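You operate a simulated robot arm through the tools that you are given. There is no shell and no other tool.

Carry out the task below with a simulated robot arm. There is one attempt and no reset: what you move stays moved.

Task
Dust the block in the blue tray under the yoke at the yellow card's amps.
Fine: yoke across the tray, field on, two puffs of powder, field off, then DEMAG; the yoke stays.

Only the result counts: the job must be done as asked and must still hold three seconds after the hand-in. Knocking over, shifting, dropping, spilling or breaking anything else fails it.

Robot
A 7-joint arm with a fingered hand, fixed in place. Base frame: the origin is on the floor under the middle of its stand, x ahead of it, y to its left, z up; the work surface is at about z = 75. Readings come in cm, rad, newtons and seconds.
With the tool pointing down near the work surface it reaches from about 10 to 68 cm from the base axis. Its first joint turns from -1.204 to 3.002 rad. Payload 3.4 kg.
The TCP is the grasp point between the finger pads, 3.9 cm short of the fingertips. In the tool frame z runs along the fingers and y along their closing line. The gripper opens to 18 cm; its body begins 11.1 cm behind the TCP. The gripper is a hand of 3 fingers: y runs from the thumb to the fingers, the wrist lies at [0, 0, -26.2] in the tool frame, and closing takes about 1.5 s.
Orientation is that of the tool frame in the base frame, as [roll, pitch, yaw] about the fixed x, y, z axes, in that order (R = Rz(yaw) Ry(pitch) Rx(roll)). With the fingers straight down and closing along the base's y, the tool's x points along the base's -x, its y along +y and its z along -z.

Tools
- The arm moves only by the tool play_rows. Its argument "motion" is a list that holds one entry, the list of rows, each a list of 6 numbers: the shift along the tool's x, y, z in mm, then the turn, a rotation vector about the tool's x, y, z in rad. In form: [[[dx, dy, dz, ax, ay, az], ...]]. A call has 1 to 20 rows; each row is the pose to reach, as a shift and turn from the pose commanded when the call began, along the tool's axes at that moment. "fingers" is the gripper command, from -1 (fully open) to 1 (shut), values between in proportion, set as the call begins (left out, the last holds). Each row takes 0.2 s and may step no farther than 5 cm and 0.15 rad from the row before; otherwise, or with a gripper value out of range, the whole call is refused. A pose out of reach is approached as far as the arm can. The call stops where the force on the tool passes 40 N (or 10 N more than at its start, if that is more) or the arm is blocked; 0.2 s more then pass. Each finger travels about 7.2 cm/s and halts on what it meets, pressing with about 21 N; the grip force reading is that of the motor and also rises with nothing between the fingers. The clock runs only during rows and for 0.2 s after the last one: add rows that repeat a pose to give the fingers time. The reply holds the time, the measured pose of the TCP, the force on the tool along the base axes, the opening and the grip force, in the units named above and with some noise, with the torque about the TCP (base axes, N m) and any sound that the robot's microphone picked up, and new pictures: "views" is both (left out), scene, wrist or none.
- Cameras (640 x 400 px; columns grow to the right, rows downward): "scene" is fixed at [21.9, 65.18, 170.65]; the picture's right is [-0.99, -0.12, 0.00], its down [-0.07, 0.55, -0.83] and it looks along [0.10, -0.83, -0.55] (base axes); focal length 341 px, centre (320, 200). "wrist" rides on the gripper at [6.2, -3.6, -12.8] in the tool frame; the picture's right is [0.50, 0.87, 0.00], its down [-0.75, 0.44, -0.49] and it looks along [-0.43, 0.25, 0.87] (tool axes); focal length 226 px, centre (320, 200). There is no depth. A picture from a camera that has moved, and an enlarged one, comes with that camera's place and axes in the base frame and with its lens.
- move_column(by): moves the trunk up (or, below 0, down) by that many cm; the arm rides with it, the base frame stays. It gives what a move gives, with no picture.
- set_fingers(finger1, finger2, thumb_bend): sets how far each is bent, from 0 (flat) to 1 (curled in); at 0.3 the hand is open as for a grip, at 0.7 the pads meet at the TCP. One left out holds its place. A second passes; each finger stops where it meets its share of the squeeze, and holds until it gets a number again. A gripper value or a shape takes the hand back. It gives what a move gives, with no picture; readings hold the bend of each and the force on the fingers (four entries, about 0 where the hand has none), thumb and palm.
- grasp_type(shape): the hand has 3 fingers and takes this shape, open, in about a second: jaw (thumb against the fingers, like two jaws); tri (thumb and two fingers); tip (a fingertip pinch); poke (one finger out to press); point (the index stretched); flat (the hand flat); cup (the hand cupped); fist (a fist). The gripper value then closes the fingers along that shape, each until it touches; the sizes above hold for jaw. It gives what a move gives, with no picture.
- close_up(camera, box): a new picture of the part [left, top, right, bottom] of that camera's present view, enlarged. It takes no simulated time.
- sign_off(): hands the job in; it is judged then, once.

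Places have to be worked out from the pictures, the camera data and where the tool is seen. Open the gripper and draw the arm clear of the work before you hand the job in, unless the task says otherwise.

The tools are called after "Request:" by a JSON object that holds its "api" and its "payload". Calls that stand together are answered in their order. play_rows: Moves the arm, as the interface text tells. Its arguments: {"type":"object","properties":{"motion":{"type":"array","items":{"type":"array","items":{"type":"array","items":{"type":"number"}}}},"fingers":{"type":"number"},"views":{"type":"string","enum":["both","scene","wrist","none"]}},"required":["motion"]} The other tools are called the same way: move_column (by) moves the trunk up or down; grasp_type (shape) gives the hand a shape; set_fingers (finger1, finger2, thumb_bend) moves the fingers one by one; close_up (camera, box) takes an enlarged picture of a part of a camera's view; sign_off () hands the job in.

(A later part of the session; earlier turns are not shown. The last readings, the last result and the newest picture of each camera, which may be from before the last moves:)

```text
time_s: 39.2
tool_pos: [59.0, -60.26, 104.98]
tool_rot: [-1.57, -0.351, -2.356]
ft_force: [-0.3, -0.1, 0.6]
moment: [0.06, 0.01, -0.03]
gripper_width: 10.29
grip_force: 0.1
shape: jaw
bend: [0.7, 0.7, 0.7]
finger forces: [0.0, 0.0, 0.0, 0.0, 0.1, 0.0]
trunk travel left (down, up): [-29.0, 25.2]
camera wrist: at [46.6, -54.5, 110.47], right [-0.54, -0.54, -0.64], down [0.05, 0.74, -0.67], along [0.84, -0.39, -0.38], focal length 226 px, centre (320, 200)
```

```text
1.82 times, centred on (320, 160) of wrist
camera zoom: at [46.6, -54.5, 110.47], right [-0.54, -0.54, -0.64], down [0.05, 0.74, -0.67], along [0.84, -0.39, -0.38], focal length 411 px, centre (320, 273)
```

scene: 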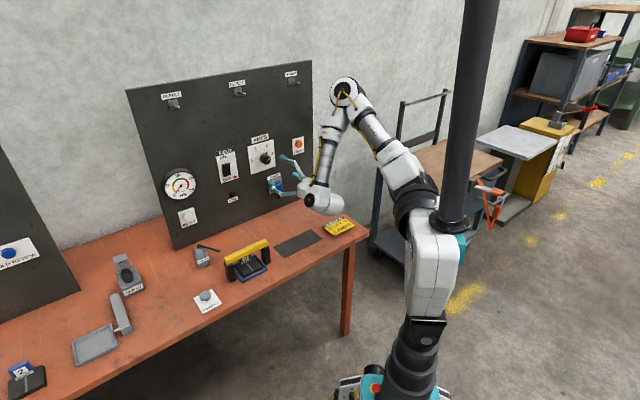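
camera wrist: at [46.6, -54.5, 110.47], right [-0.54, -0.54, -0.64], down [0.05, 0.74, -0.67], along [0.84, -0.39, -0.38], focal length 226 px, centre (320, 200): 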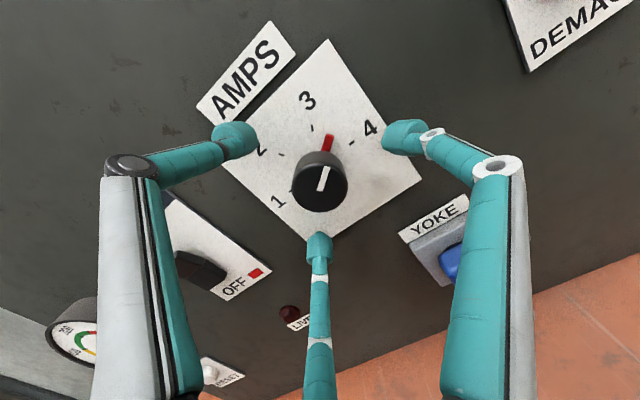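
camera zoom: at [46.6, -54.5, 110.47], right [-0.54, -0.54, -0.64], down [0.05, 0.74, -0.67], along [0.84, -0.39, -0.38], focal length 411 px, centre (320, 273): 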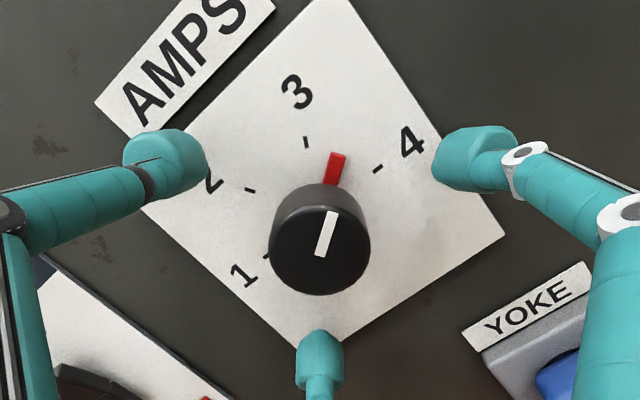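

The knob is centred between the fingers. I close on it.

Request:
{"api": "play_rows", "payload": {"motion": [[[0, 0, 0, 0, 0, 0], [0, 0, 0, 0, 0, 0], [0, 0, 0, 0, 0, 0], [0, 0, 0, 0, 0, 0], [0, 0, 0, 0, 0, 0], [0, 0, 0, 0, 0, 0], [0, 0, 0, 0, 0, 0]]], "fingers": 1, "views": "none"}}

Request:
{"api": "close_up", "payload": {"camera": "wrist", "box": [200, 50, 440, 270]}}

Request:
{"api": "close_up", "payload": {"camera": "scene", "box": [240, 130, 310, 175]}}

```text
time_s: 40.8
tool_pos: [58.96, -60.16, 104.94]
tool_rot: [-1.571, -0.348, -2.356]
ft_force: [1.2, -0.8, 0.0]
moment: [0.0, 0.0, 0.04]
gripper_width: 3.31
grip_force: 21.6
shape: jaw
bend: [0.72, 0.72, 0.74]
finger forces: [18.9, 18.9, 0.1, 0.0, 19.3, 0.1]
trunk travel left (down, up): [-29.0, 25.2]
```

```text
1.82 times, centred on (320, 160) of wrist
camera zoom: at [46.61, -54.5, 110.47], right [-0.54, -0.54, -0.64], down [0.05, 0.74, -0.67], along [0.84, -0.39, -0.38], focal length 411 px, centre (320, 273)
```

zoom: 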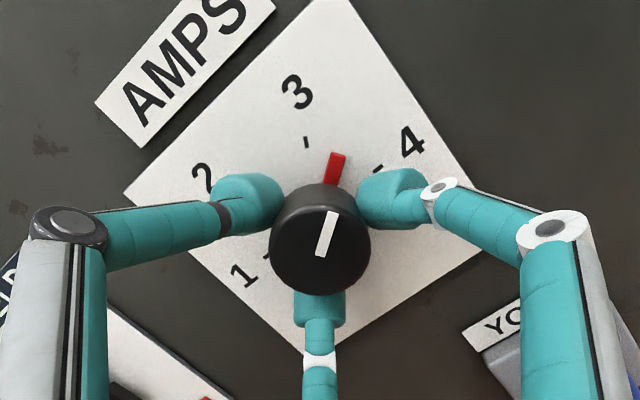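

```text
8.89 times, centred on (275, 152) of scene
camera zoom: at [21.9, 65.18, 170.65], right [-0.99, -0.12, 0.0], down [-0.07, 0.55, -0.83], along [0.1, -0.83, -0.55], focal length 3034 px, centre (720, 622)
```

zoom: 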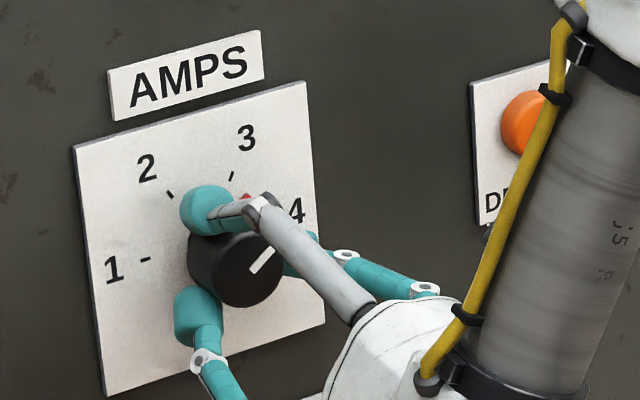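

The grip is even again. I turn the knob back 0.44 rad counter-clockwise, slowly, and look.

Request:
{"api": "play_rows", "payload": {"motion": [[[0, 0, 0, 0, 0, -0.08], [0, 0, 0, 0, 0, -0.17], [0, 0, 0, 0, 0, -0.26], [0, 0, 0, 0, 0, -0.35], [0, 0, 0, 0, 0, -0.44], [0, 0, 0, 0, 0, -0.44], [0, 0, 0, 0, 0, -0.44]]], "views": "none"}}

Request:
{"api": "close_up", "payload": {"camera": "wrist", "box": [200, 50, 440, 270]}}

Request:
{"api": "close_up", "payload": {"camera": "scene", "box": [240, 130, 310, 175]}}

```text
time_s: 42.4
tool_pos: [59.04, -60.28, 104.94]
tool_rot: [-1.57, -0.79, -2.356]
ft_force: [1.1, -2.2, 0.3]
moment: [0.01, 0.02, -0.02]
gripper_width: 3.31
grip_force: 21.4
shape: jaw
bend: [0.72, 0.72, 0.74]
finger forces: [19.7, 19.4, 0.1, 0.0, 18.8, 0.1]
trunk travel left (down, up): [-29.0, 25.2]
```

```text
1.82 times, centred on (320, 160) of wrist
camera zoom: at [48.57, -52.54, 111.93], right [-0.68, -0.68, -0.25], down [-0.19, 0.51, -0.84], along [0.7, -0.53, -0.48], focal length 411 px, centre (320, 273)
```

zoom: 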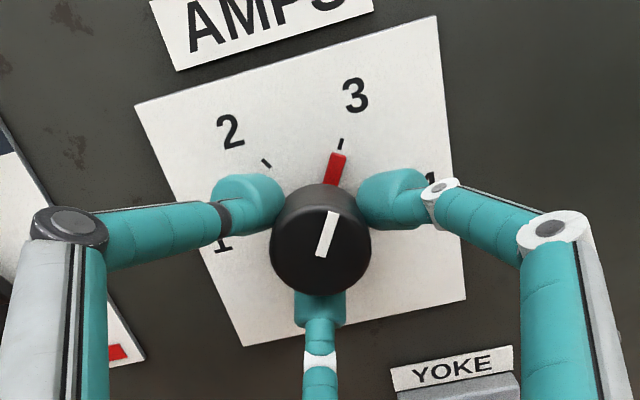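

```text
8.89 times, centred on (275, 152) of scene
camera zoom: at [21.9, 65.18, 170.65], right [-0.99, -0.12, 0.0], down [-0.07, 0.55, -0.83], along [0.1, -0.83, -0.55], focal length 3034 px, centre (720, 622)
```

zoom: 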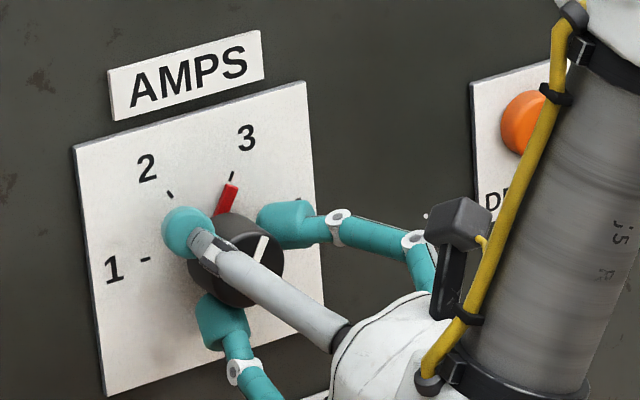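

The red pointer now lines up with tick 3 in both views. I open the fingers and, in the same posture, back away from the panel.

Request:
{"api": "play_rows", "payload": {"motion": [[[0, 0, 0, 0, 0, 0], [0, 0, 0, 0, 0, 0], [0, 0, 0, 0, 0, 0], [0, 0, 0, 0, 0, 0], [0, 0, 0, 0, 0, 0], [0, 0, 0, 0, 0, 0], [0, 0, -20, 0, 0, 0], [0, 0, -50, 0, 0, 0], [0, 0, -80, 0, 0, 0], [0, 0, -110, 0, 0, 0], [0, 0, -110, 0, 0, 0]]], "fingers": -0.15}}

Request:
{"api": "close_up", "payload": {"camera": "wrist", "box": [220, 50, 420, 210]}}

Request:
{"api": "close_up", "payload": {"camera": "scene", "box": [240, 130, 310, 175]}}

```text
time_s: 44.8
tool_pos: [51.0, -52.55, 104.81]
tool_rot: [-1.57, -0.789, -2.356]
ft_force: [0.3, 0.2, -0.4]
moment: [0.02, -0.02, -0.02]
gripper_width: 10.3
grip_force: 0.0
shape: jaw
bend: [0.7, 0.7, 0.7]
finger forces: [0.1, 0.1, 0.0, 0.0, 0.0, 0.1]
trunk travel left (down, up): [-29.0, 25.2]
camera wrist: at [40.73, -44.77, 111.85], right [-0.68, -0.68, -0.26], down [-0.19, 0.5, -0.84], along [0.71, -0.53, -0.48], focal length 226 px, centre (320, 200)
```

scene: 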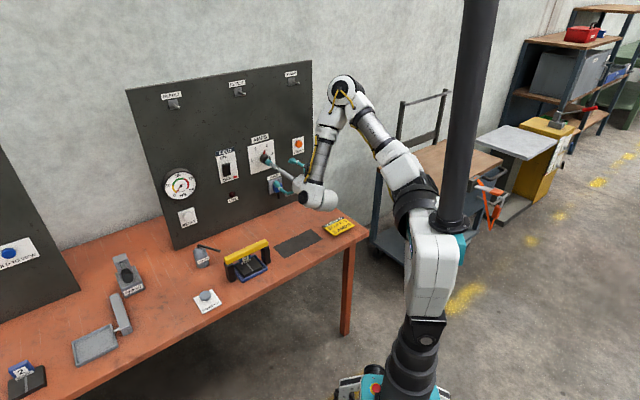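
wrist: 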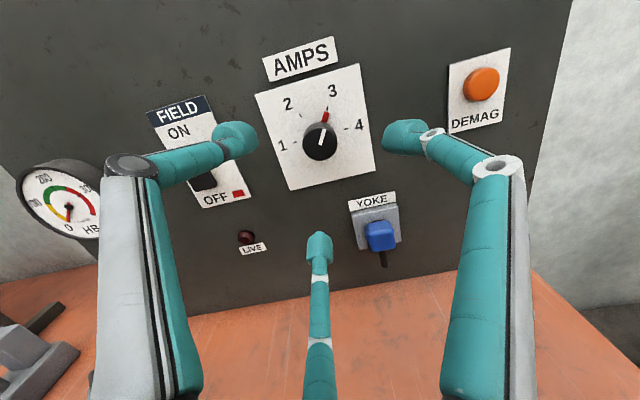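

```text
2.50 times, centred on (320, 130) of wrist
camera zoom: at [40.73, -44.77, 111.85], right [-0.68, -0.68, -0.26], down [-0.19, 0.5, -0.84], along [0.71, -0.53, -0.48], focal length 565 px, centre (320, 375)
```

zoom: 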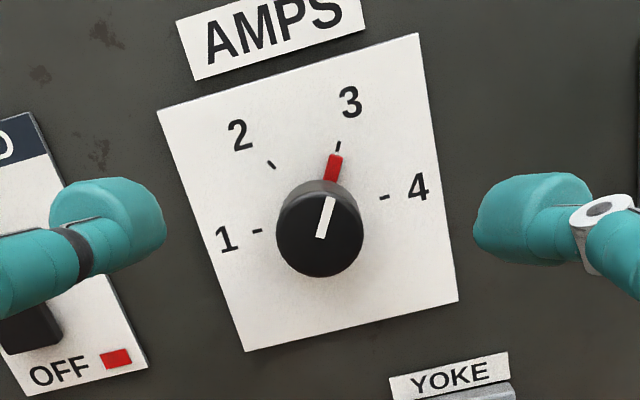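

```text
8.89 times, centred on (275, 152) of scene
camera zoom: at [21.9, 65.18, 170.65], right [-0.99, -0.12, 0.0], down [-0.07, 0.55, -0.83], along [0.1, -0.83, -0.55], focal length 3034 px, centre (720, 622)
```

zoom: 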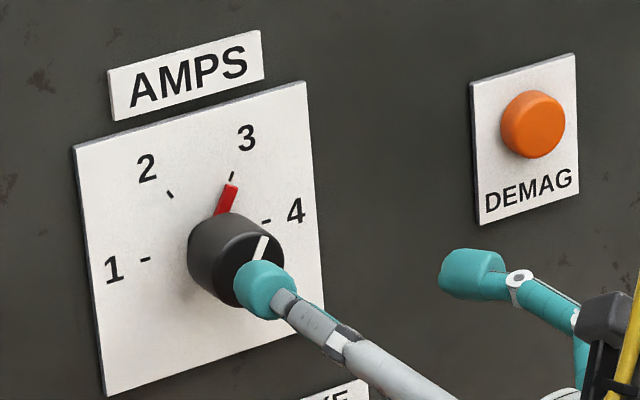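

The dial is set to 3 and holds. Next is the FIELD switch, whose rocker I place at e1 ≈ 15.5, z from 102.4 to 107.5. I move in front of it, level the camera, and take the poke shape.

Request:
{"api": "play_rows", "payload": {"motion": [[[-13, -15, -10, 0, 0, -0.04], [-27, -31, -20, 0, 0, -0.08], [-41, -47, -20, 0, 0, -0.12], [-55, -62, -20, 0, 0, -0.16], [-69, -78, -20, 0, 0, -0.2], [-83, -94, -20, 0, 0, -0.24], [-97, -110, -20, 0, 0, -0.258], [-110, -124, -20, 0, 0, -0.258], [-110, -124, -20, 0, 0, -0.258]]], "views": "none"}}

Request:
{"api": "grasp_type", "payload": {"shape": "poke"}}

Request:
{"api": "close_up", "payload": {"camera": "wrist", "box": [0, 0, 640, 400]}}

Request:
{"api": "close_up", "payload": {"camera": "scene", "box": [200, 120, 340, 230]}}

```text
time_s: 46.8
tool_pos: [61.31, -39.26, 105.82]
tool_rot: [-1.567, -1.047, -2.356]
ft_force: [0.3, 0.0, 0.2]
moment: [0.0, -0.01, 0.01]
gripper_width: 10.3
grip_force: 0.0
shape: jaw
bend: [0.7, 0.7, 0.7]
finger forces: [0.0, 0.0, 0.1, 0.0, 0.1, 0.1]
trunk travel left (down, up): [-29.0, 25.2]
```

```text
time_s: 47.7
tool_pos: [61.46, -39.34, 105.85]
tool_rot: [-1.569, -1.048, -2.358]
ft_force: [-1.2, 0.2, 0.3]
moment: [-0.03, -0.01, -0.04]
gripper_width: 0.02
grip_force: 0.1
shape: poke
bend: [1.0, 1.0, 0.67]
finger forces: [0.0, 0.0, 0.1, 0.1, 0.0, 0.0]
trunk travel left (down, up): [-29.0, 25.2]
```

```text
1.00 times, centred on (320, 200) of wrist (not enlarged: the box is as wide or as high as the picture)
camera zoom: at [52.36, -30.33, 113.03], right [-0.71, -0.71, 0.0], down [-0.35, 0.35, -0.87], along [0.62, -0.61, -0.49], focal length 226 px, centre (320, 200)
```

zoom: 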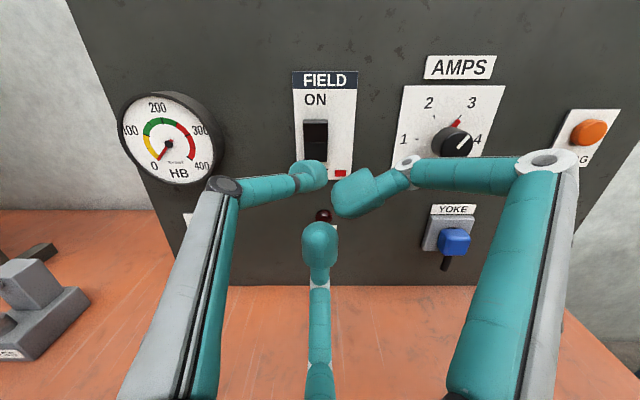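

```text
3.64 times, centred on (270, 175) of scene
camera zoom: at [21.9, 65.18, 170.65], right [-0.99, -0.12, 0.0], down [-0.07, 0.55, -0.83], along [0.1, -0.83, -0.55], focal length 1241 px, centre (502, 291)
```

zoom: 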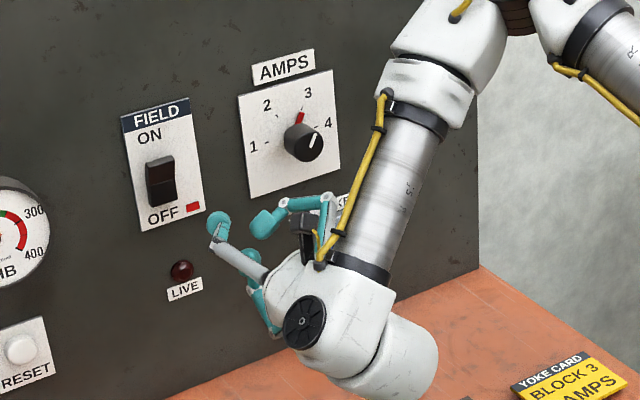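

In the poke shape the thumb is the pressing finger, and its tip lies almost on the tool axis about 3.9 cm ahead of the TCP. I zoom on the switch to place the upper half of the rocker.

Request:
{"api": "close_up", "payload": {"camera": "wrist", "box": [270, 60, 390, 240]}}

Request:
{"api": "close_up", "payload": {"camera": "scene", "box": [210, 140, 270, 210]}}

```text
2.22 times, centred on (330, 150) of wrist
camera zoom: at [52.36, -30.33, 113.03], right [-0.71, -0.71, 0.0], down [-0.35, 0.35, -0.87], along [0.62, -0.61, -0.49], focal length 502 px, centre (298, 311)
```

zoom: 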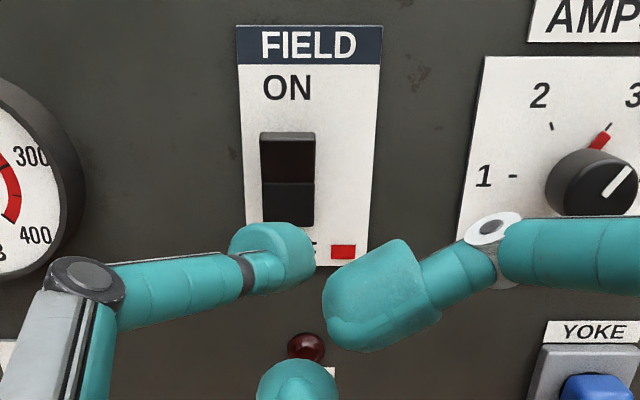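

```text
5.71 times, centred on (240, 175) of scene
camera zoom: at [21.9, 65.18, 170.65], right [-0.99, -0.12, 0.0], down [-0.07, 0.55, -0.83], along [0.1, -0.83, -0.55], focal length 1951 px, centre (777, 343)
```

zoom: 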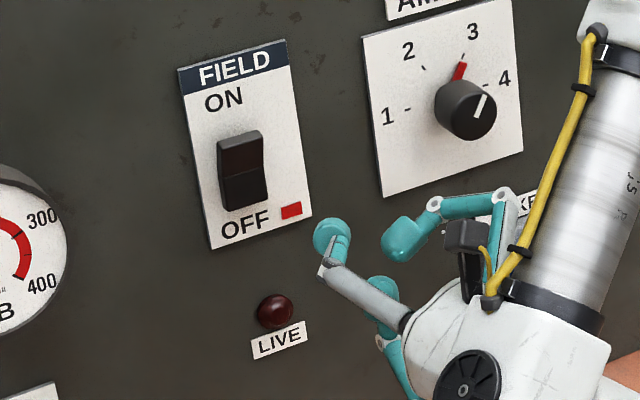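

The rocker's seam is at z = 104.9 with its top at 107.5, centred at e1 = 16.1. The thumb tip ball sits about 0.7 cm left and 0.5 cm above the tool axis, so the aim is nearly right already. I approach until the tip is about 1.5 cm short of the rocker's upper half.

Request:
{"api": "play_rows", "payload": {"motion": [[[3, 0, 20, 0, 0, 0], [3, 0, 45, 0, 0, 0], [3, 0, 70, 0, 0, 0], [3, 0, 90, 0, 0, 0], [3, 0, 105, 0, 0, 0], [3, 0, 112, 0, 0, 0], [3, 0, 112, 0, 0, 0]]], "views": "none"}}

Request:
{"api": "close_up", "payload": {"camera": "wrist", "box": [220, 40, 420, 240]}}

Request:
{"api": "close_up", "payload": {"camera": "scene", "box": [200, 140, 260, 210]}}

```text
time_s: 49.3
tool_pos: [69.21, -47.34, 106.19]
tool_rot: [-1.569, -1.048, -2.357]
ft_force: [0.6, -0.2, -0.6]
moment: [0.01, 0.01, -0.03]
gripper_width: 0.0
grip_force: 0.0
shape: poke
bend: [1.0, 1.0, 0.67]
finger forces: [0.1, 0.0, 0.0, 0.0, 0.1, 0.0]
trunk travel left (down, up): [-29.0, 25.2]
```

```text
2.00 times, centred on (320, 140) of wrist
camera zoom: at [60.13, -38.36, 113.32], right [-0.71, -0.71, 0.0], down [-0.35, 0.35, -0.87], along [0.62, -0.62, -0.49], focal length 452 px, centre (320, 320)
```

zoom: 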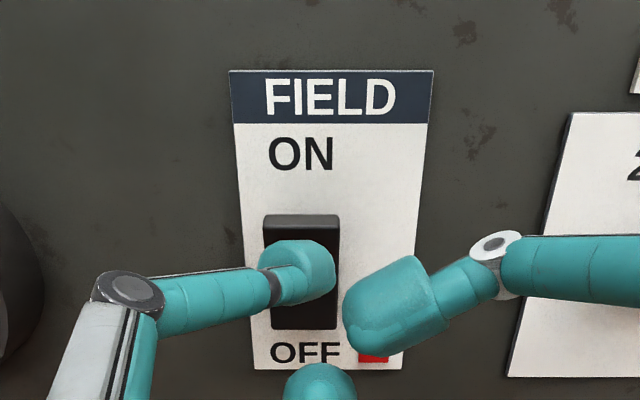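

```text
5.71 times, centred on (230, 175) of scene
camera zoom: at [21.9, 65.18, 170.65], right [-0.99, -0.12, 0.0], down [-0.07, 0.55, -0.83], along [0.1, -0.83, -0.55], focal length 1951 px, centre (834, 343)
```

zoom: 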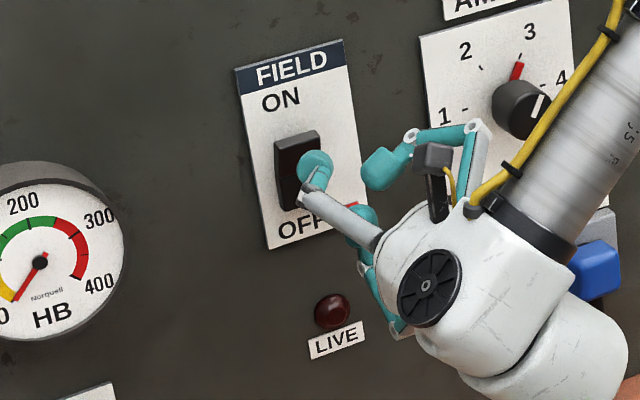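

The tip ball is now centred at (16.1, 106.7), right in front of the rocker's upper half. I press forward in small steps and watch the force, the sound and the LIVE lamp.

Request:
{"api": "play_rows", "payload": {"motion": [[[0, 0, 5, 0, 0, 0], [0, 0, 9, 0, 0, 0], [0, 0, 12, 0, 0, 0], [0, 0, 15, 0, 0, 0], [0, 0, 15, 0, 0, 0]]], "views": "wrist"}}

Request:
{"api": "close_up", "payload": {"camera": "scene", "box": [200, 140, 260, 210]}}

```text
time_s: 50.5
tool_pos: [70.2, -48.46, 106.27]
tool_rot: [-1.569, -1.048, -2.357]
ft_force: [1.2, -0.2, -0.9]
moment: [-0.03, 0.01, 0.02]
gripper_width: 0.02
grip_force: 0.1
shape: poke
bend: [1.0, 1.0, 0.67]
finger forces: [0.0, 0.0, 0.0, 0.0, 0.2, 0.0]
trunk travel left (down, up): [-29.0, 25.2]
camera wrist: at [61.19, -39.46, 113.34], right [-0.71, -0.71, 0.0], down [-0.35, 0.35, -0.87], along [0.62, -0.62, -0.49], focal length 226 px, centre (320, 200)
```

wrist: 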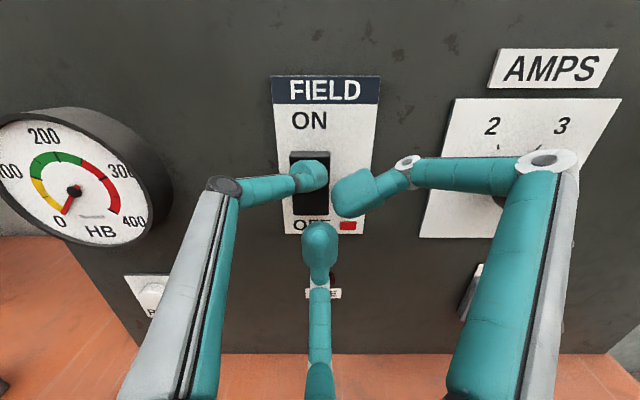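

```text
5.71 times, centred on (230, 175) of scene
camera zoom: at [21.9, 65.18, 170.65], right [-0.99, -0.12, 0.0], down [-0.07, 0.55, -0.83], along [0.1, -0.83, -0.55], focal length 1951 px, centre (834, 343)
```

zoom: 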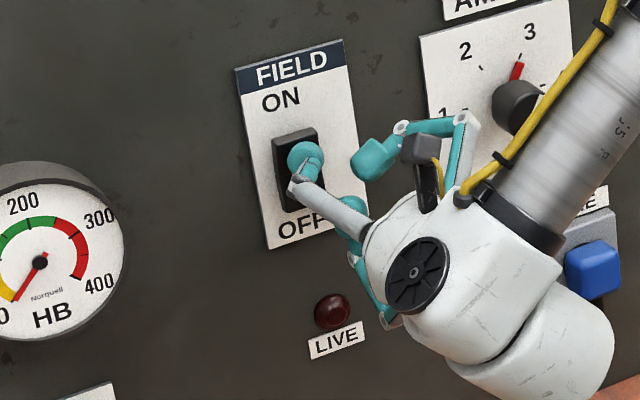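

No contact yet at e2 = -83.9. I continue forward in 3–4 mm steps.

Request:
{"api": "play_rows", "payload": {"motion": [[[0, 0, 3, 0, 0, 0], [0, 0, 6, 0, 0, 0], [0, 0, 9, 0, 0, 0], [0, 0, 12, 0, 0, 0], [0, 0, 12, 0, 0, 0]]], "views": "wrist"}}

Request:
{"api": "close_up", "payload": {"camera": "scene", "box": [200, 140, 260, 210]}}

```text
time_s: 51.9
tool_pos: [70.86, -48.59, 106.34]
tool_rot: [-1.574, -1.048, -2.342]
ft_force: [-23.4, 28.2, 3.3]
moment: [0.02, 0.05, 0.14]
gripper_width: 0.0
grip_force: 0.0
shape: poke
bend: [1.0, 1.0, 0.7]
finger forces: [0.0, 0.1, 0.0, 0.1, 37.1, 0.1]
trunk travel left (down, up): [-29.0, 25.2]
stopped in row 5: the force on the tool passed its limit at 40 N (the readings are from after the stop); the commanded pose is now the measured one
camera wrist: at [61.67, -39.74, 113.57], right [-0.7, -0.72, 0.0], down [-0.35, 0.35, -0.87], along [0.62, -0.61, -0.49], focal length 226 px, centre (320, 200)
```

wrist: 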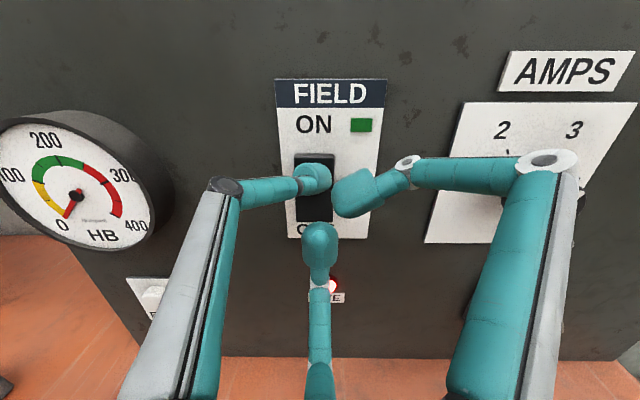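

```text
5.71 times, centred on (230, 175) of scene
camera zoom: at [21.9, 65.18, 170.65], right [-0.99, -0.12, 0.0], down [-0.07, 0.55, -0.83], along [0.1, -0.83, -0.55], focal length 1951 px, centre (834, 343)
```

zoom: 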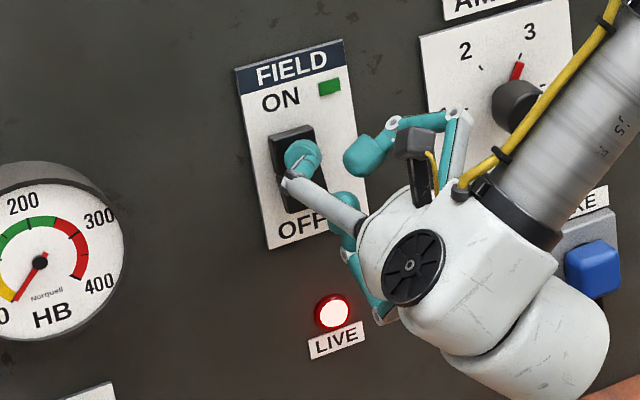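

The field is on: the green ON mark shows and the LIVE lamp glows. I back straight away from the panel and unroll the wrist to thumb-up.

Request:
{"api": "play_rows", "payload": {"motion": [[[0, 0, -20, 0, 0, 0], [0, 0, -50, 0, 0, 0.06], [0, 0, -80, 0, 0, 0.2], [0, 0, -110, 0, 0, 0.34], [0, 0, -140, 0, 0, 0.48], [0, 0, -160, 0, 0, 0.62], [0, 0, -160, 0, 0, 0.76], [0, 0, -160, 0, 0, 0.9], [0, 0, -160, 0, 0, 1.047], [0, 0, -160, 0, 0, 1.047]]]}}

Request:
{"api": "close_up", "payload": {"camera": "scene", "box": [200, 130, 300, 210]}}

Request:
{"api": "close_up", "payload": {"camera": "scene", "box": [180, 230, 280, 320]}}

```text
time_s: 54.1
tool_pos: [59.65, -38.0, 105.89]
tool_rot: [-1.574, 0.004, -2.351]
ft_force: [0.0, -0.5, -1.0]
moment: [0.0, 0.01, 0.03]
gripper_width: 0.0
grip_force: 0.1
shape: poke
bend: [1.0, 1.0, 0.66]
finger forces: [0.0, 0.1, 0.0, 0.1, 0.0, 0.1]
trunk travel left (down, up): [-29.0, 25.2]
camera wrist: at [46.19, -33.6, 109.65], right [-0.35, -0.35, -0.87], down [0.18, 0.88, -0.43], along [0.92, -0.31, -0.25], focal length 226 px, centre (320, 200)
```

scene: 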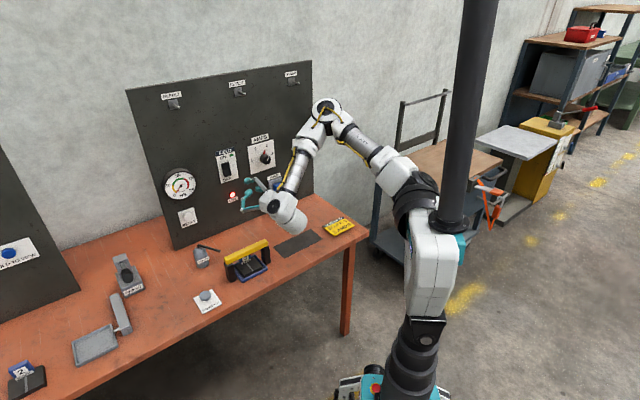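
wrist: 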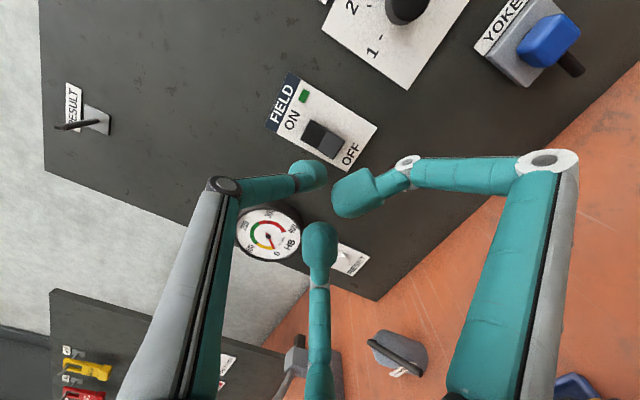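

```text
5.00 times, centred on (250, 170) of scene
camera zoom: at [21.9, 65.18, 170.65], right [-0.99, -0.12, 0.0], down [-0.07, 0.55, -0.83], along [0.1, -0.83, -0.55], focal length 1707 px, centre (670, 350)
```

zoom: 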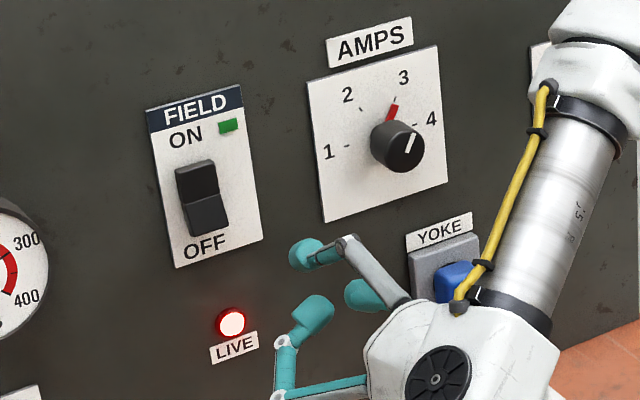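

```text
4.44 times, centred on (230, 275) of scene
camera zoom: at [21.9, 65.18, 170.65], right [-0.99, -0.12, 0.0], down [-0.07, 0.55, -0.83], along [0.1, -0.83, -0.55], focal length 1517 px, centre (720, -133)
```

zoom: 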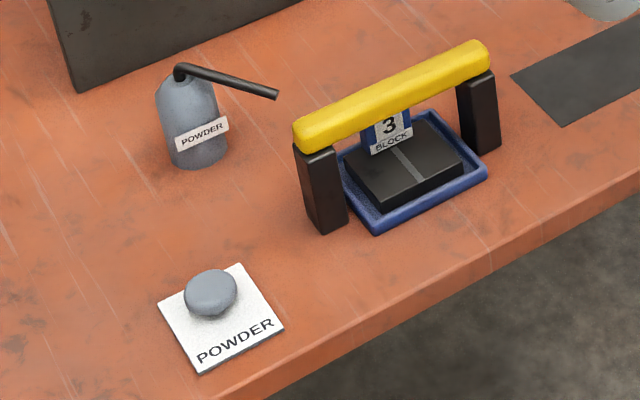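

Field on, dial still at 3, yoke undisturbed. I now move over towards the POWDER knob, tilting the hand to 35° from vertical so it can reach, and stop well above it.

Request:
{"api": "play_rows", "payload": {"motion": [[[-20, 0, -30, 0, 0, 0], [-45, 0, -60, -0.1, 0, 0], [-70, 0, -85, -0.2, 0, 0], [-100, 0, -105, -0.3, 0, 0], [-130, 5, -120, -0.4, 0, 0], [-160, 15, -130, -0.5, 0, 0], [-190, 30, -135, -0.6, 0, 0], [-220, 45, -135, -0.7, 0, 0], [-245, 60, -135, -0.8, 0, 0], [-260, 75, -135, -0.88, 0, 0], [-270, 90, -135, -0.96, 0, 0], [-270, 90, -135, -0.96, 0, 0]]]}}

Request:
{"api": "close_up", "payload": {"camera": "scene", "box": [160, 220, 280, 320]}}

```text
time_s: 56.7
tool_pos: [64.13, -18.48, 99.31]
tool_rot: [-2.534, 0.003, -2.349]
ft_force: [-0.4, 0.2, 0.2]
moment: [0.0, -0.01, 0.02]
gripper_width: 0.02
grip_force: 0.0
shape: poke
bend: [1.0, 1.0, 0.66]
finger forces: [0.0, 0.0, 0.0, 0.0, 0.2, 0.1]
out of reach, approached as far as the arm can: row 3, 4, 5, 6, 7, 8, 9, 10, 11, 12
trunk travel left (down, up): [-29.0, 25.2]
camera wrist: at [56.62, -19.95, 111.9], right [-0.86, 0.14, -0.49], down [0.07, 0.98, 0.16], along [0.51, 0.1, -0.85], focal length 226 px, centre (320, 200)
```

scene: 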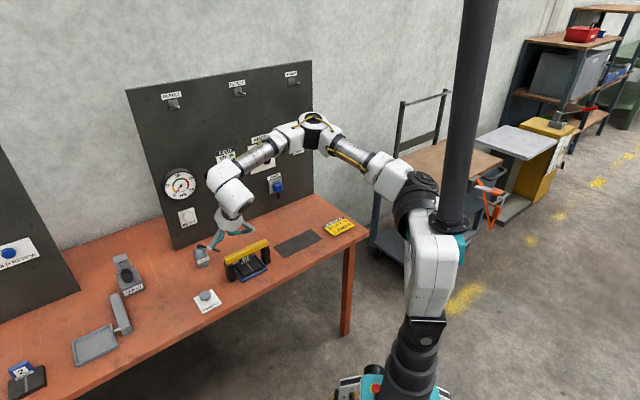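
wrist: 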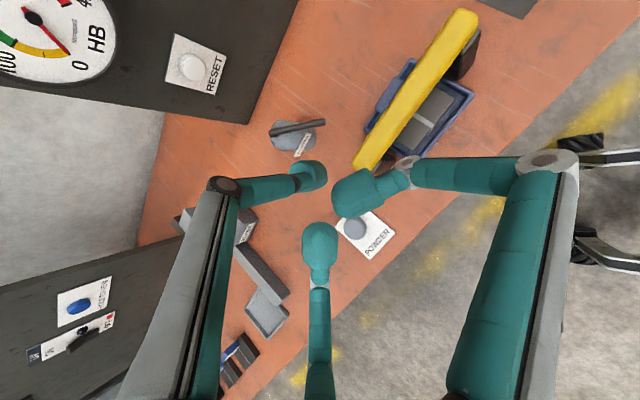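

```text
4.00 times, centred on (220, 270) of scene
camera zoom: at [21.9, 65.18, 170.65], right [-0.99, -0.12, 0.0], down [-0.07, 0.55, -0.83], along [0.1, -0.83, -0.55], focal length 1365 px, centre (720, -80)
```

zoom: 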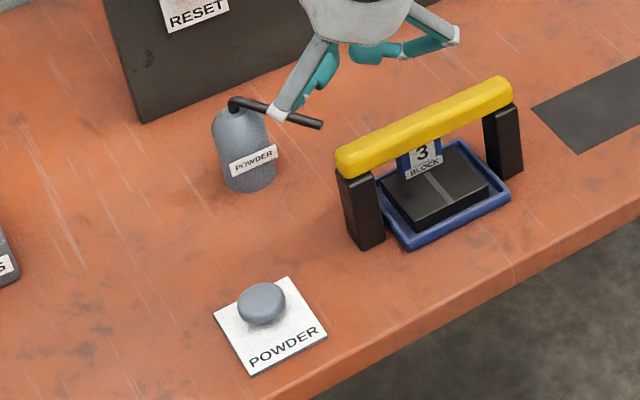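

The arm stopped short because the hand's heading differs too much from the arm's own direction. I yaw the hand about 36° so it points outward along the arm, rising 3 cm as I do so.

Request:
{"api": "play_rows", "payload": {"motion": [[[0, -6, -8, 0, 0, 0], [0, -12, -17, 0, -0.07, -0.1], [0, -17, -25, 0, -0.145, -0.206], [0, -17, -25, 0, -0.217, -0.31], [0, -17, -25, 0, -0.29, -0.413], [0, -17, -25, 0, -0.362, -0.516], [0, -17, -25, 0, -0.362, -0.516]]]}}

```text
time_s: 58.3
tool_pos: [64.11, -18.45, 102.48]
tool_rot: [-2.532, 0.001, -1.718]
ft_force: [0.0, -1.1, 0.2]
moment: [-0.01, -0.03, -0.03]
gripper_width: 0.02
grip_force: 0.0
shape: poke
bend: [1.0, 1.0, 0.66]
finger forces: [0.0, 0.0, 0.1, 0.1, 0.1, 0.1]
trunk travel left (down, up): [-29.0, 25.2]
camera wrist: at [58.9, -24.09, 114.96], right [-0.78, -0.39, -0.5], down [-0.52, 0.84, 0.16], along [0.36, 0.38, -0.85], focal length 226 px, centre (320, 200)
```

scene: 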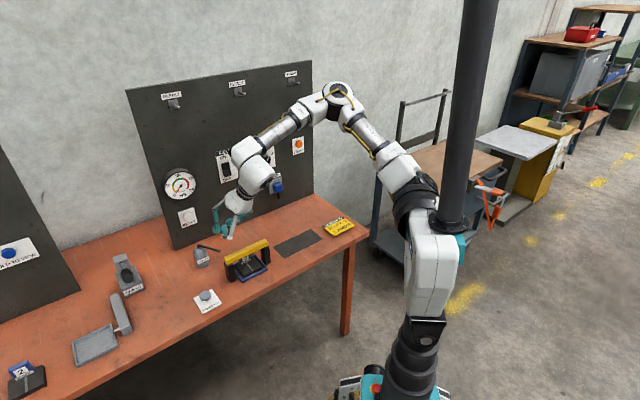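
wrist: 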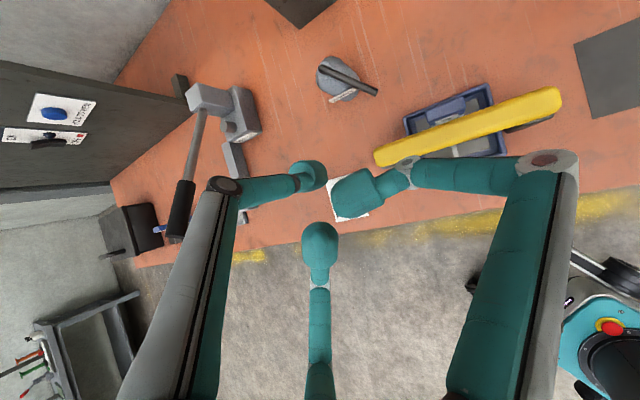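

The hand now points outward and the arm is free again. I move the tip to about 15 cm above the POWDER knob, which I place near (71, -11), and look.

Request:
{"api": "play_rows", "payload": {"motion": [[[-20, 0, 5, 0, 0, 0], [-41, 2, 15, 0, 0, 0], [-62, 8, 35, 0, 0, 0], [-83, 12, 52, 0, 0, 0], [-83, 15, 69, 0, 0, 0], [-83, 15, 69, 0, 0, 0]]]}}

Request:
{"api": "close_up", "payload": {"camera": "scene", "box": [160, 220, 280, 320]}}

Request:
{"api": "close_up", "payload": {"camera": "wrist", "box": [260, 120, 440, 270]}}

```text
time_s: 59.7
tool_pos: [67.94, -10.77, 96.04]
tool_rot: [-2.533, 0.005, -1.719]
ft_force: [-0.1, 0.2, 0.2]
moment: [0.01, -0.01, 0.0]
gripper_width: 0.01
grip_force: 0.1
shape: poke
bend: [1.0, 1.0, 0.66]
finger forces: [0.1, 0.1, 0.0, 0.1, 0.1, 0.1]
trunk travel left (down, up): [-29.0, 25.2]
camera wrist: at [62.68, -16.45, 108.54], right [-0.78, -0.39, -0.5], down [-0.52, 0.84, 0.16], along [0.36, 0.38, -0.85], focal length 226 px, centre (320, 200)
```

scene: 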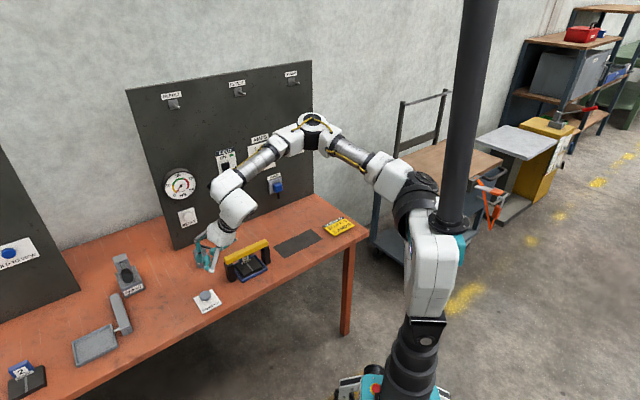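
wrist: 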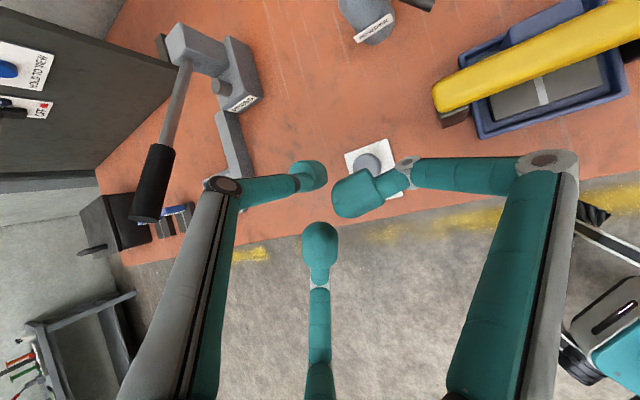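

```text
4.00 times, centred on (220, 270) of scene
camera zoom: at [21.9, 65.18, 170.65], right [-0.99, -0.12, 0.0], down [-0.07, 0.55, -0.83], along [0.1, -0.83, -0.55], focal length 1365 px, centre (720, -80)
```

zoom: 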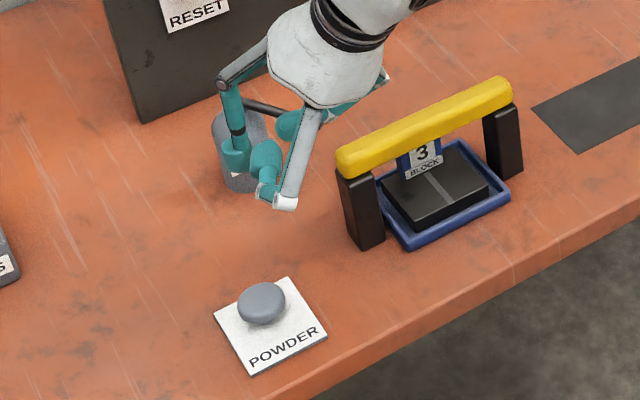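

```text
2.67 times, centred on (350, 195) of wrist
camera zoom: at [62.68, -16.45, 108.54], right [-0.78, -0.39, -0.5], down [-0.52, 0.84, 0.16], along [0.36, 0.38, -0.85], focal length 603 px, centre (240, 213)
```

zoom: 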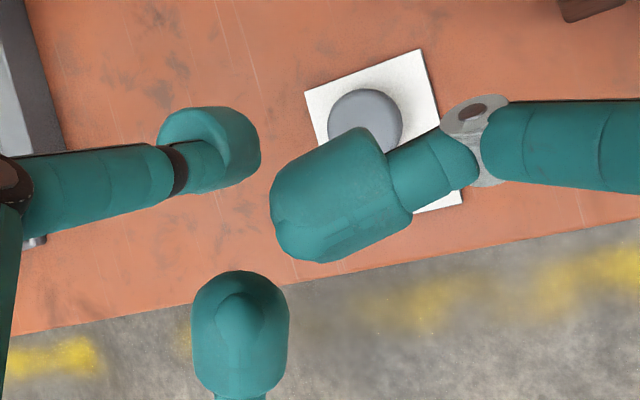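

The thumb tip is over the knob: tip at about (70.9, -11.1), knob at about (71.0, -11.0) with its top near z = 78.5. I lower straight down until the tip is a couple of centimetres above it.

Request:
{"api": "play_rows", "payload": {"motion": [[[0, 14.3, 20.5, 0, 0, 0], [0, 28.6, 41, 0, 0, 0], [0, 43, 61.5, 0, 0, 0], [0, 57.2, 82, 0, 0, 0], [0, 66, 94.3, 0, 0, 0], [0, 66, 94.3, 0, 0, 0]]]}}

Request:
{"api": "close_up", "payload": {"camera": "scene", "box": [170, 250, 250, 320]}}

Request:
{"api": "close_up", "payload": {"camera": "wrist", "box": [260, 100, 440, 250]}}

```text
time_s: 61.1
tool_pos: [66.16, -14.32, 87.12]
tool_rot: [-2.532, 0.006, -1.72]
ft_force: [0.5, 0.7, -0.3]
moment: [-0.01, -0.04, 0.01]
gripper_width: 0.01
grip_force: 0.2
shape: poke
bend: [1.0, 1.0, 0.66]
finger forces: [0.0, 0.1, 0.0, 0.0, 0.0, 0.0]
out of reach, approached as far as the arm can: row 1, 2, 3, 4, 5, 6
trunk travel left (down, up): [-29.0, 25.2]
camera wrist: at [60.82, -19.9, 99.82], right [-0.78, -0.39, -0.5], down [-0.52, 0.84, 0.16], along [0.36, 0.38, -0.85], focal length 226 px, centre (320, 200)
```

scene: 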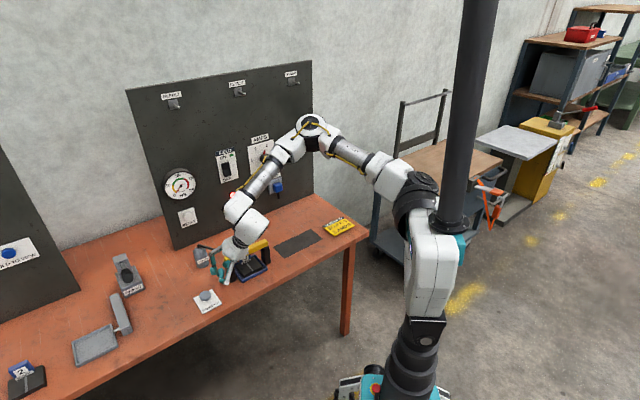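
wrist: 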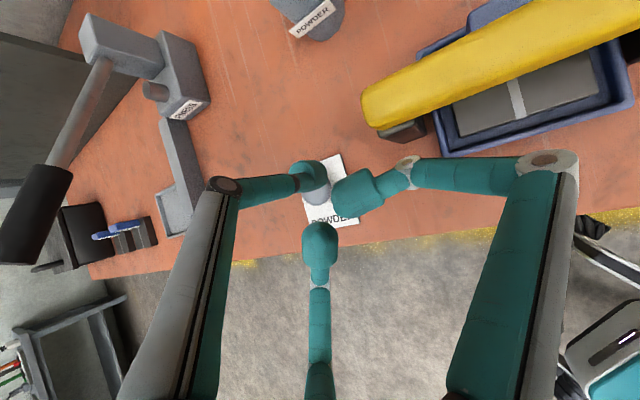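

```text
5.71 times, centred on (210, 285) of scene
camera zoom: at [21.9, 65.18, 170.65], right [-0.99, -0.12, 0.0], down [-0.07, 0.55, -0.83], along [0.1, -0.83, -0.55], focal length 1951 px, centre (949, -286)
```

zoom: 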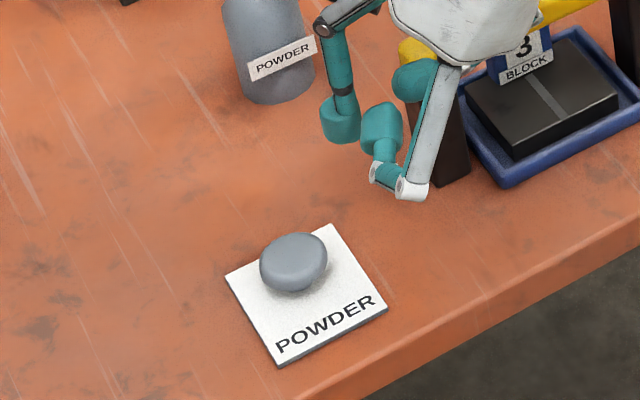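

```text
2.67 times, centred on (350, 175) of wrist
camera zoom: at [60.82, -19.9, 99.82], right [-0.78, -0.39, -0.5], down [-0.52, 0.84, 0.16], along [0.36, 0.38, -0.85], focal length 603 px, centre (240, 267)
```

zoom: 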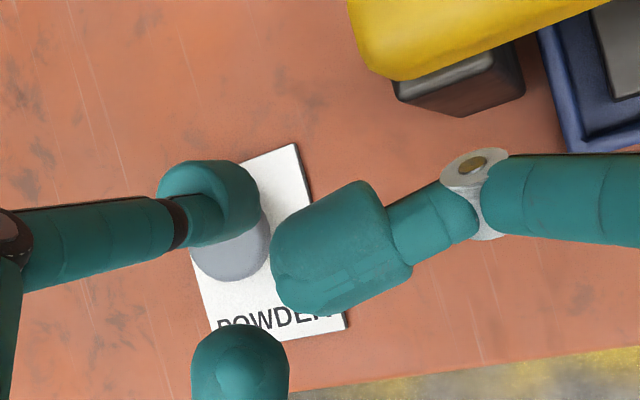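

The arm again left the path (a wrist joint limit, not distance), drifting towards the yoke but touching nothing. I go straight up first, then roll the hand back the other way, where the wrist has room.

Request:
{"api": "play_rows", "payload": {"motion": [[[0, -14.3, -20.5, 0, 0, 0], [0, -28.6, -41, 0, 0, 0], [0, -43, -61.5, 0, 0, 0], [0, -57.2, -82, 0, 0, 0], [0, -57.2, -82, 0, 0, -0.13], [0, -57.2, -82, 0, 0, -0.26], [0, -57.2, -82, 0, 0, -0.39], [0, -57.2, -82, 0, 0, -0.52], [0, -57.2, -82, 0, 0, -0.65], [0, -57.2, -82, 0, 0, -0.78], [0, -57.2, -82, 0, 0, -0.78]]]}}

Request:
{"api": "close_up", "payload": {"camera": "scene", "box": [160, 220, 280, 320]}}

```text
time_s: 63.5
tool_pos: [65.93, -14.27, 97.14]
tool_rot: [-2.679, -0.412, -1.039]
ft_force: [-0.2, 0.1, 0.4]
moment: [0.04, 0.04, 0.0]
gripper_width: 0.0
grip_force: 0.1
shape: poke
bend: [1.0, 1.0, 0.66]
finger forces: [0.1, 0.0, 0.1, 0.1, 0.1, 0.1]
trunk travel left (down, up): [-29.0, 25.2]
camera wrist: at [64.16, -16.06, 111.71], right [-0.36, -0.92, -0.15], down [-0.93, 0.37, -0.08], along [0.13, 0.11, -0.99], focal length 226 px, centre (320, 200)
```

scene: 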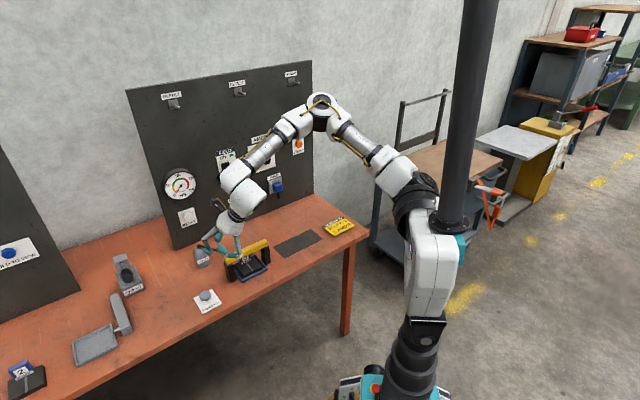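
wrist: 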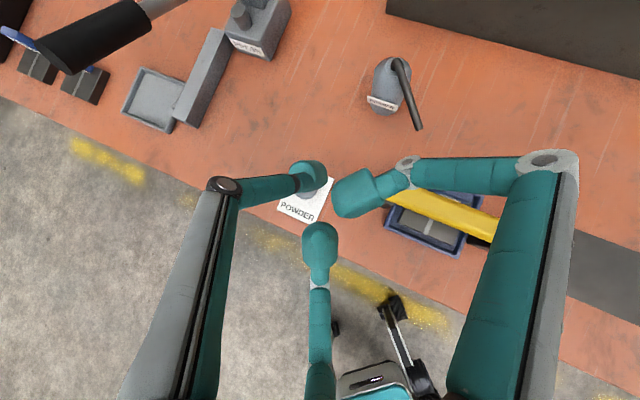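

```text
4.00 times, centred on (220, 270) of scene
camera zoom: at [21.9, 65.18, 170.65], right [-0.99, -0.12, 0.0], down [-0.07, 0.55, -0.83], along [0.1, -0.83, -0.55], focal length 1365 px, centre (720, -80)
```

zoom: 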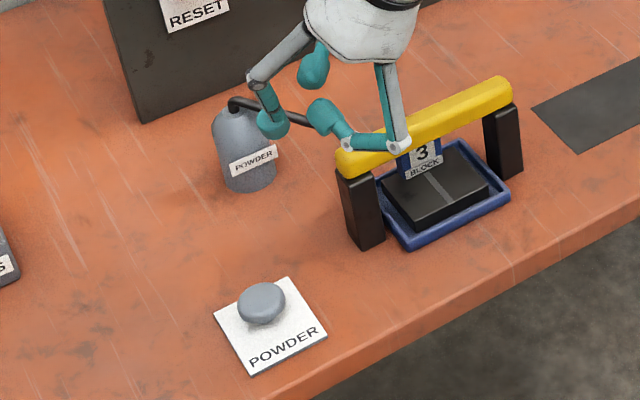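

The roll is done and the yoke, tray and bottle are untouched. I move the tip over the knob at this height and lower 5 cm, checking that the arm follows this time.

Request:
{"api": "play_rows", "payload": {"motion": [[[-7, -17, 5, 0, 0, 0], [-14, -34, 10, 0, 0, 0], [-22, -26, 26.6, 0, 0, 0], [-30, -17.8, 43, 0, 0, 0], [-34, -13.7, 51.2, 0, 0, 0], [-34, -13.7, 51.2, 0, 0, 0]]]}}

Request:
{"api": "close_up", "payload": {"camera": "scene", "box": [160, 220, 280, 320]}}

```text
time_s: 64.9
tool_pos: [67.67, -12.22, 92.6]
tool_rot: [-2.676, -0.409, -1.039]
ft_force: [-0.4, 0.2, -0.1]
moment: [-0.02, 0.04, 0.04]
gripper_width: 0.0
grip_force: 0.2
shape: poke
bend: [1.0, 1.0, 0.66]
finger forces: [0.0, 0.0, 0.0, 0.0, 0.0, 0.0]
out of reach, approached as far as the arm can: row 4, 5, 6
trunk travel left (down, up): [-29.0, 25.2]
camera wrist: at [65.82, -13.87, 107.11], right [-0.36, -0.92, -0.16], down [-0.93, 0.37, -0.08], along [0.13, 0.12, -0.98], focal length 226 px, centre (320, 200)
```

scene: 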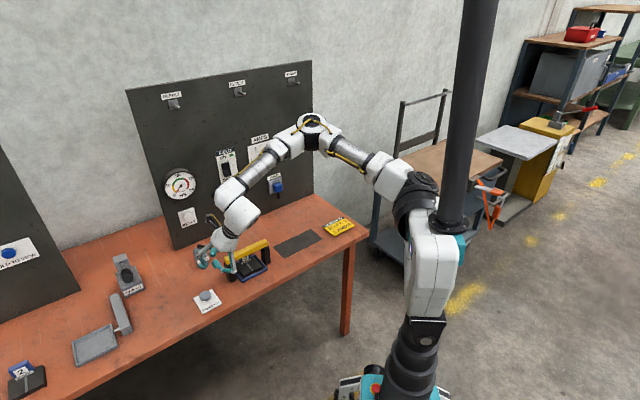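
wrist: 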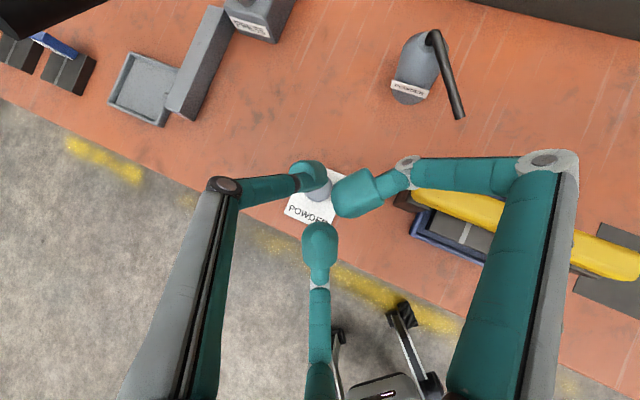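

```text
4.00 times, centred on (220, 270) of scene
camera zoom: at [21.9, 65.18, 170.65], right [-0.99, -0.12, 0.0], down [-0.07, 0.55, -0.83], along [0.1, -0.83, -0.55], focal length 1365 px, centre (720, -80)
```

zoom: 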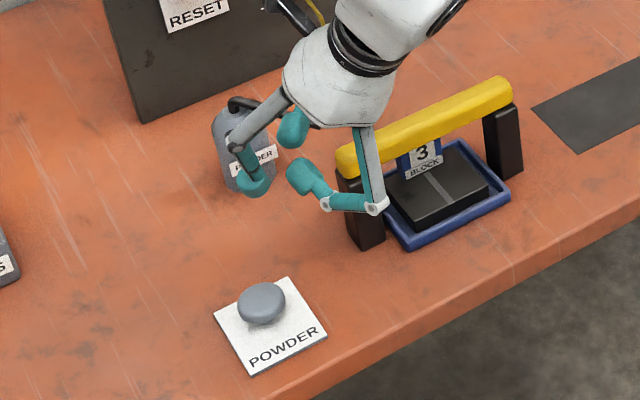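

The pattern points to the wrist coming nearly straight with the forearm at this tilt and height. I raise the hand, make the tool more upright (20° from vertical) so the wrist stays bent, and will then bring it down with the trunk.

Request:
{"api": "play_rows", "payload": {"motion": [[[12, -17, -22, 0, 0, 0], [24, -34, -44, 0, 0, 0], [35, -52, -67, 0, 0, 0], [35, -52, -67, -0.0935, -0.092, 0], [35, -52, -67, -0.187, -0.184, 0], [35, -52, -67, -0.187, -0.184, 0]]]}}

Request:
{"api": "close_up", "payload": {"camera": "scene", "box": [160, 200, 280, 320]}}

```text
time_s: 66.3
tool_pos: [68.24, -12.35, 101.66]
tool_rot: [-2.885, -0.239, -0.971]
ft_force: [1.1, 0.5, -0.2]
moment: [0.0, 0.02, 0.01]
gripper_width: 0.0
grip_force: 0.1
shape: poke
bend: [1.0, 1.0, 0.66]
finger forces: [0.1, 0.1, 0.0, 0.0, 0.0, 0.0]
out of reach, approached as far as the arm can: row 5, 6
trunk travel left (down, up): [-29.0, 25.2]
camera wrist: at [70.1, -14.66, 116.17], right [-0.39, -0.92, -0.09], down [-0.91, 0.37, 0.18], along [-0.13, 0.15, -0.98], focal length 226 px, centre (320, 200)
```

scene: 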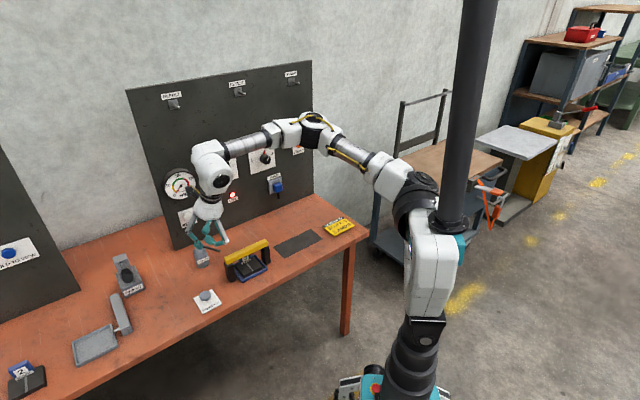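
wrist: 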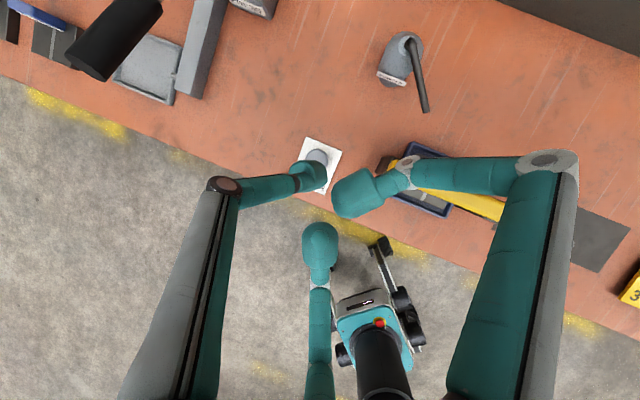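

```text
3.33 times, centred on (220, 260) of scene
camera zoom: at [21.9, 65.18, 170.65], right [-0.99, -0.12, 0.0], down [-0.07, 0.55, -0.83], along [0.1, -0.83, -0.55], focal length 1138 px, centre (653, 0)
```

zoom: 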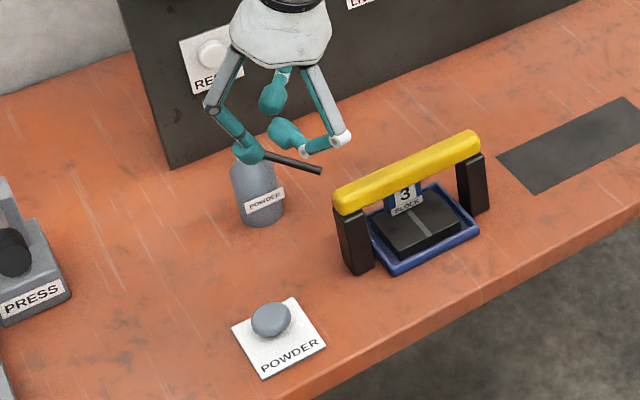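

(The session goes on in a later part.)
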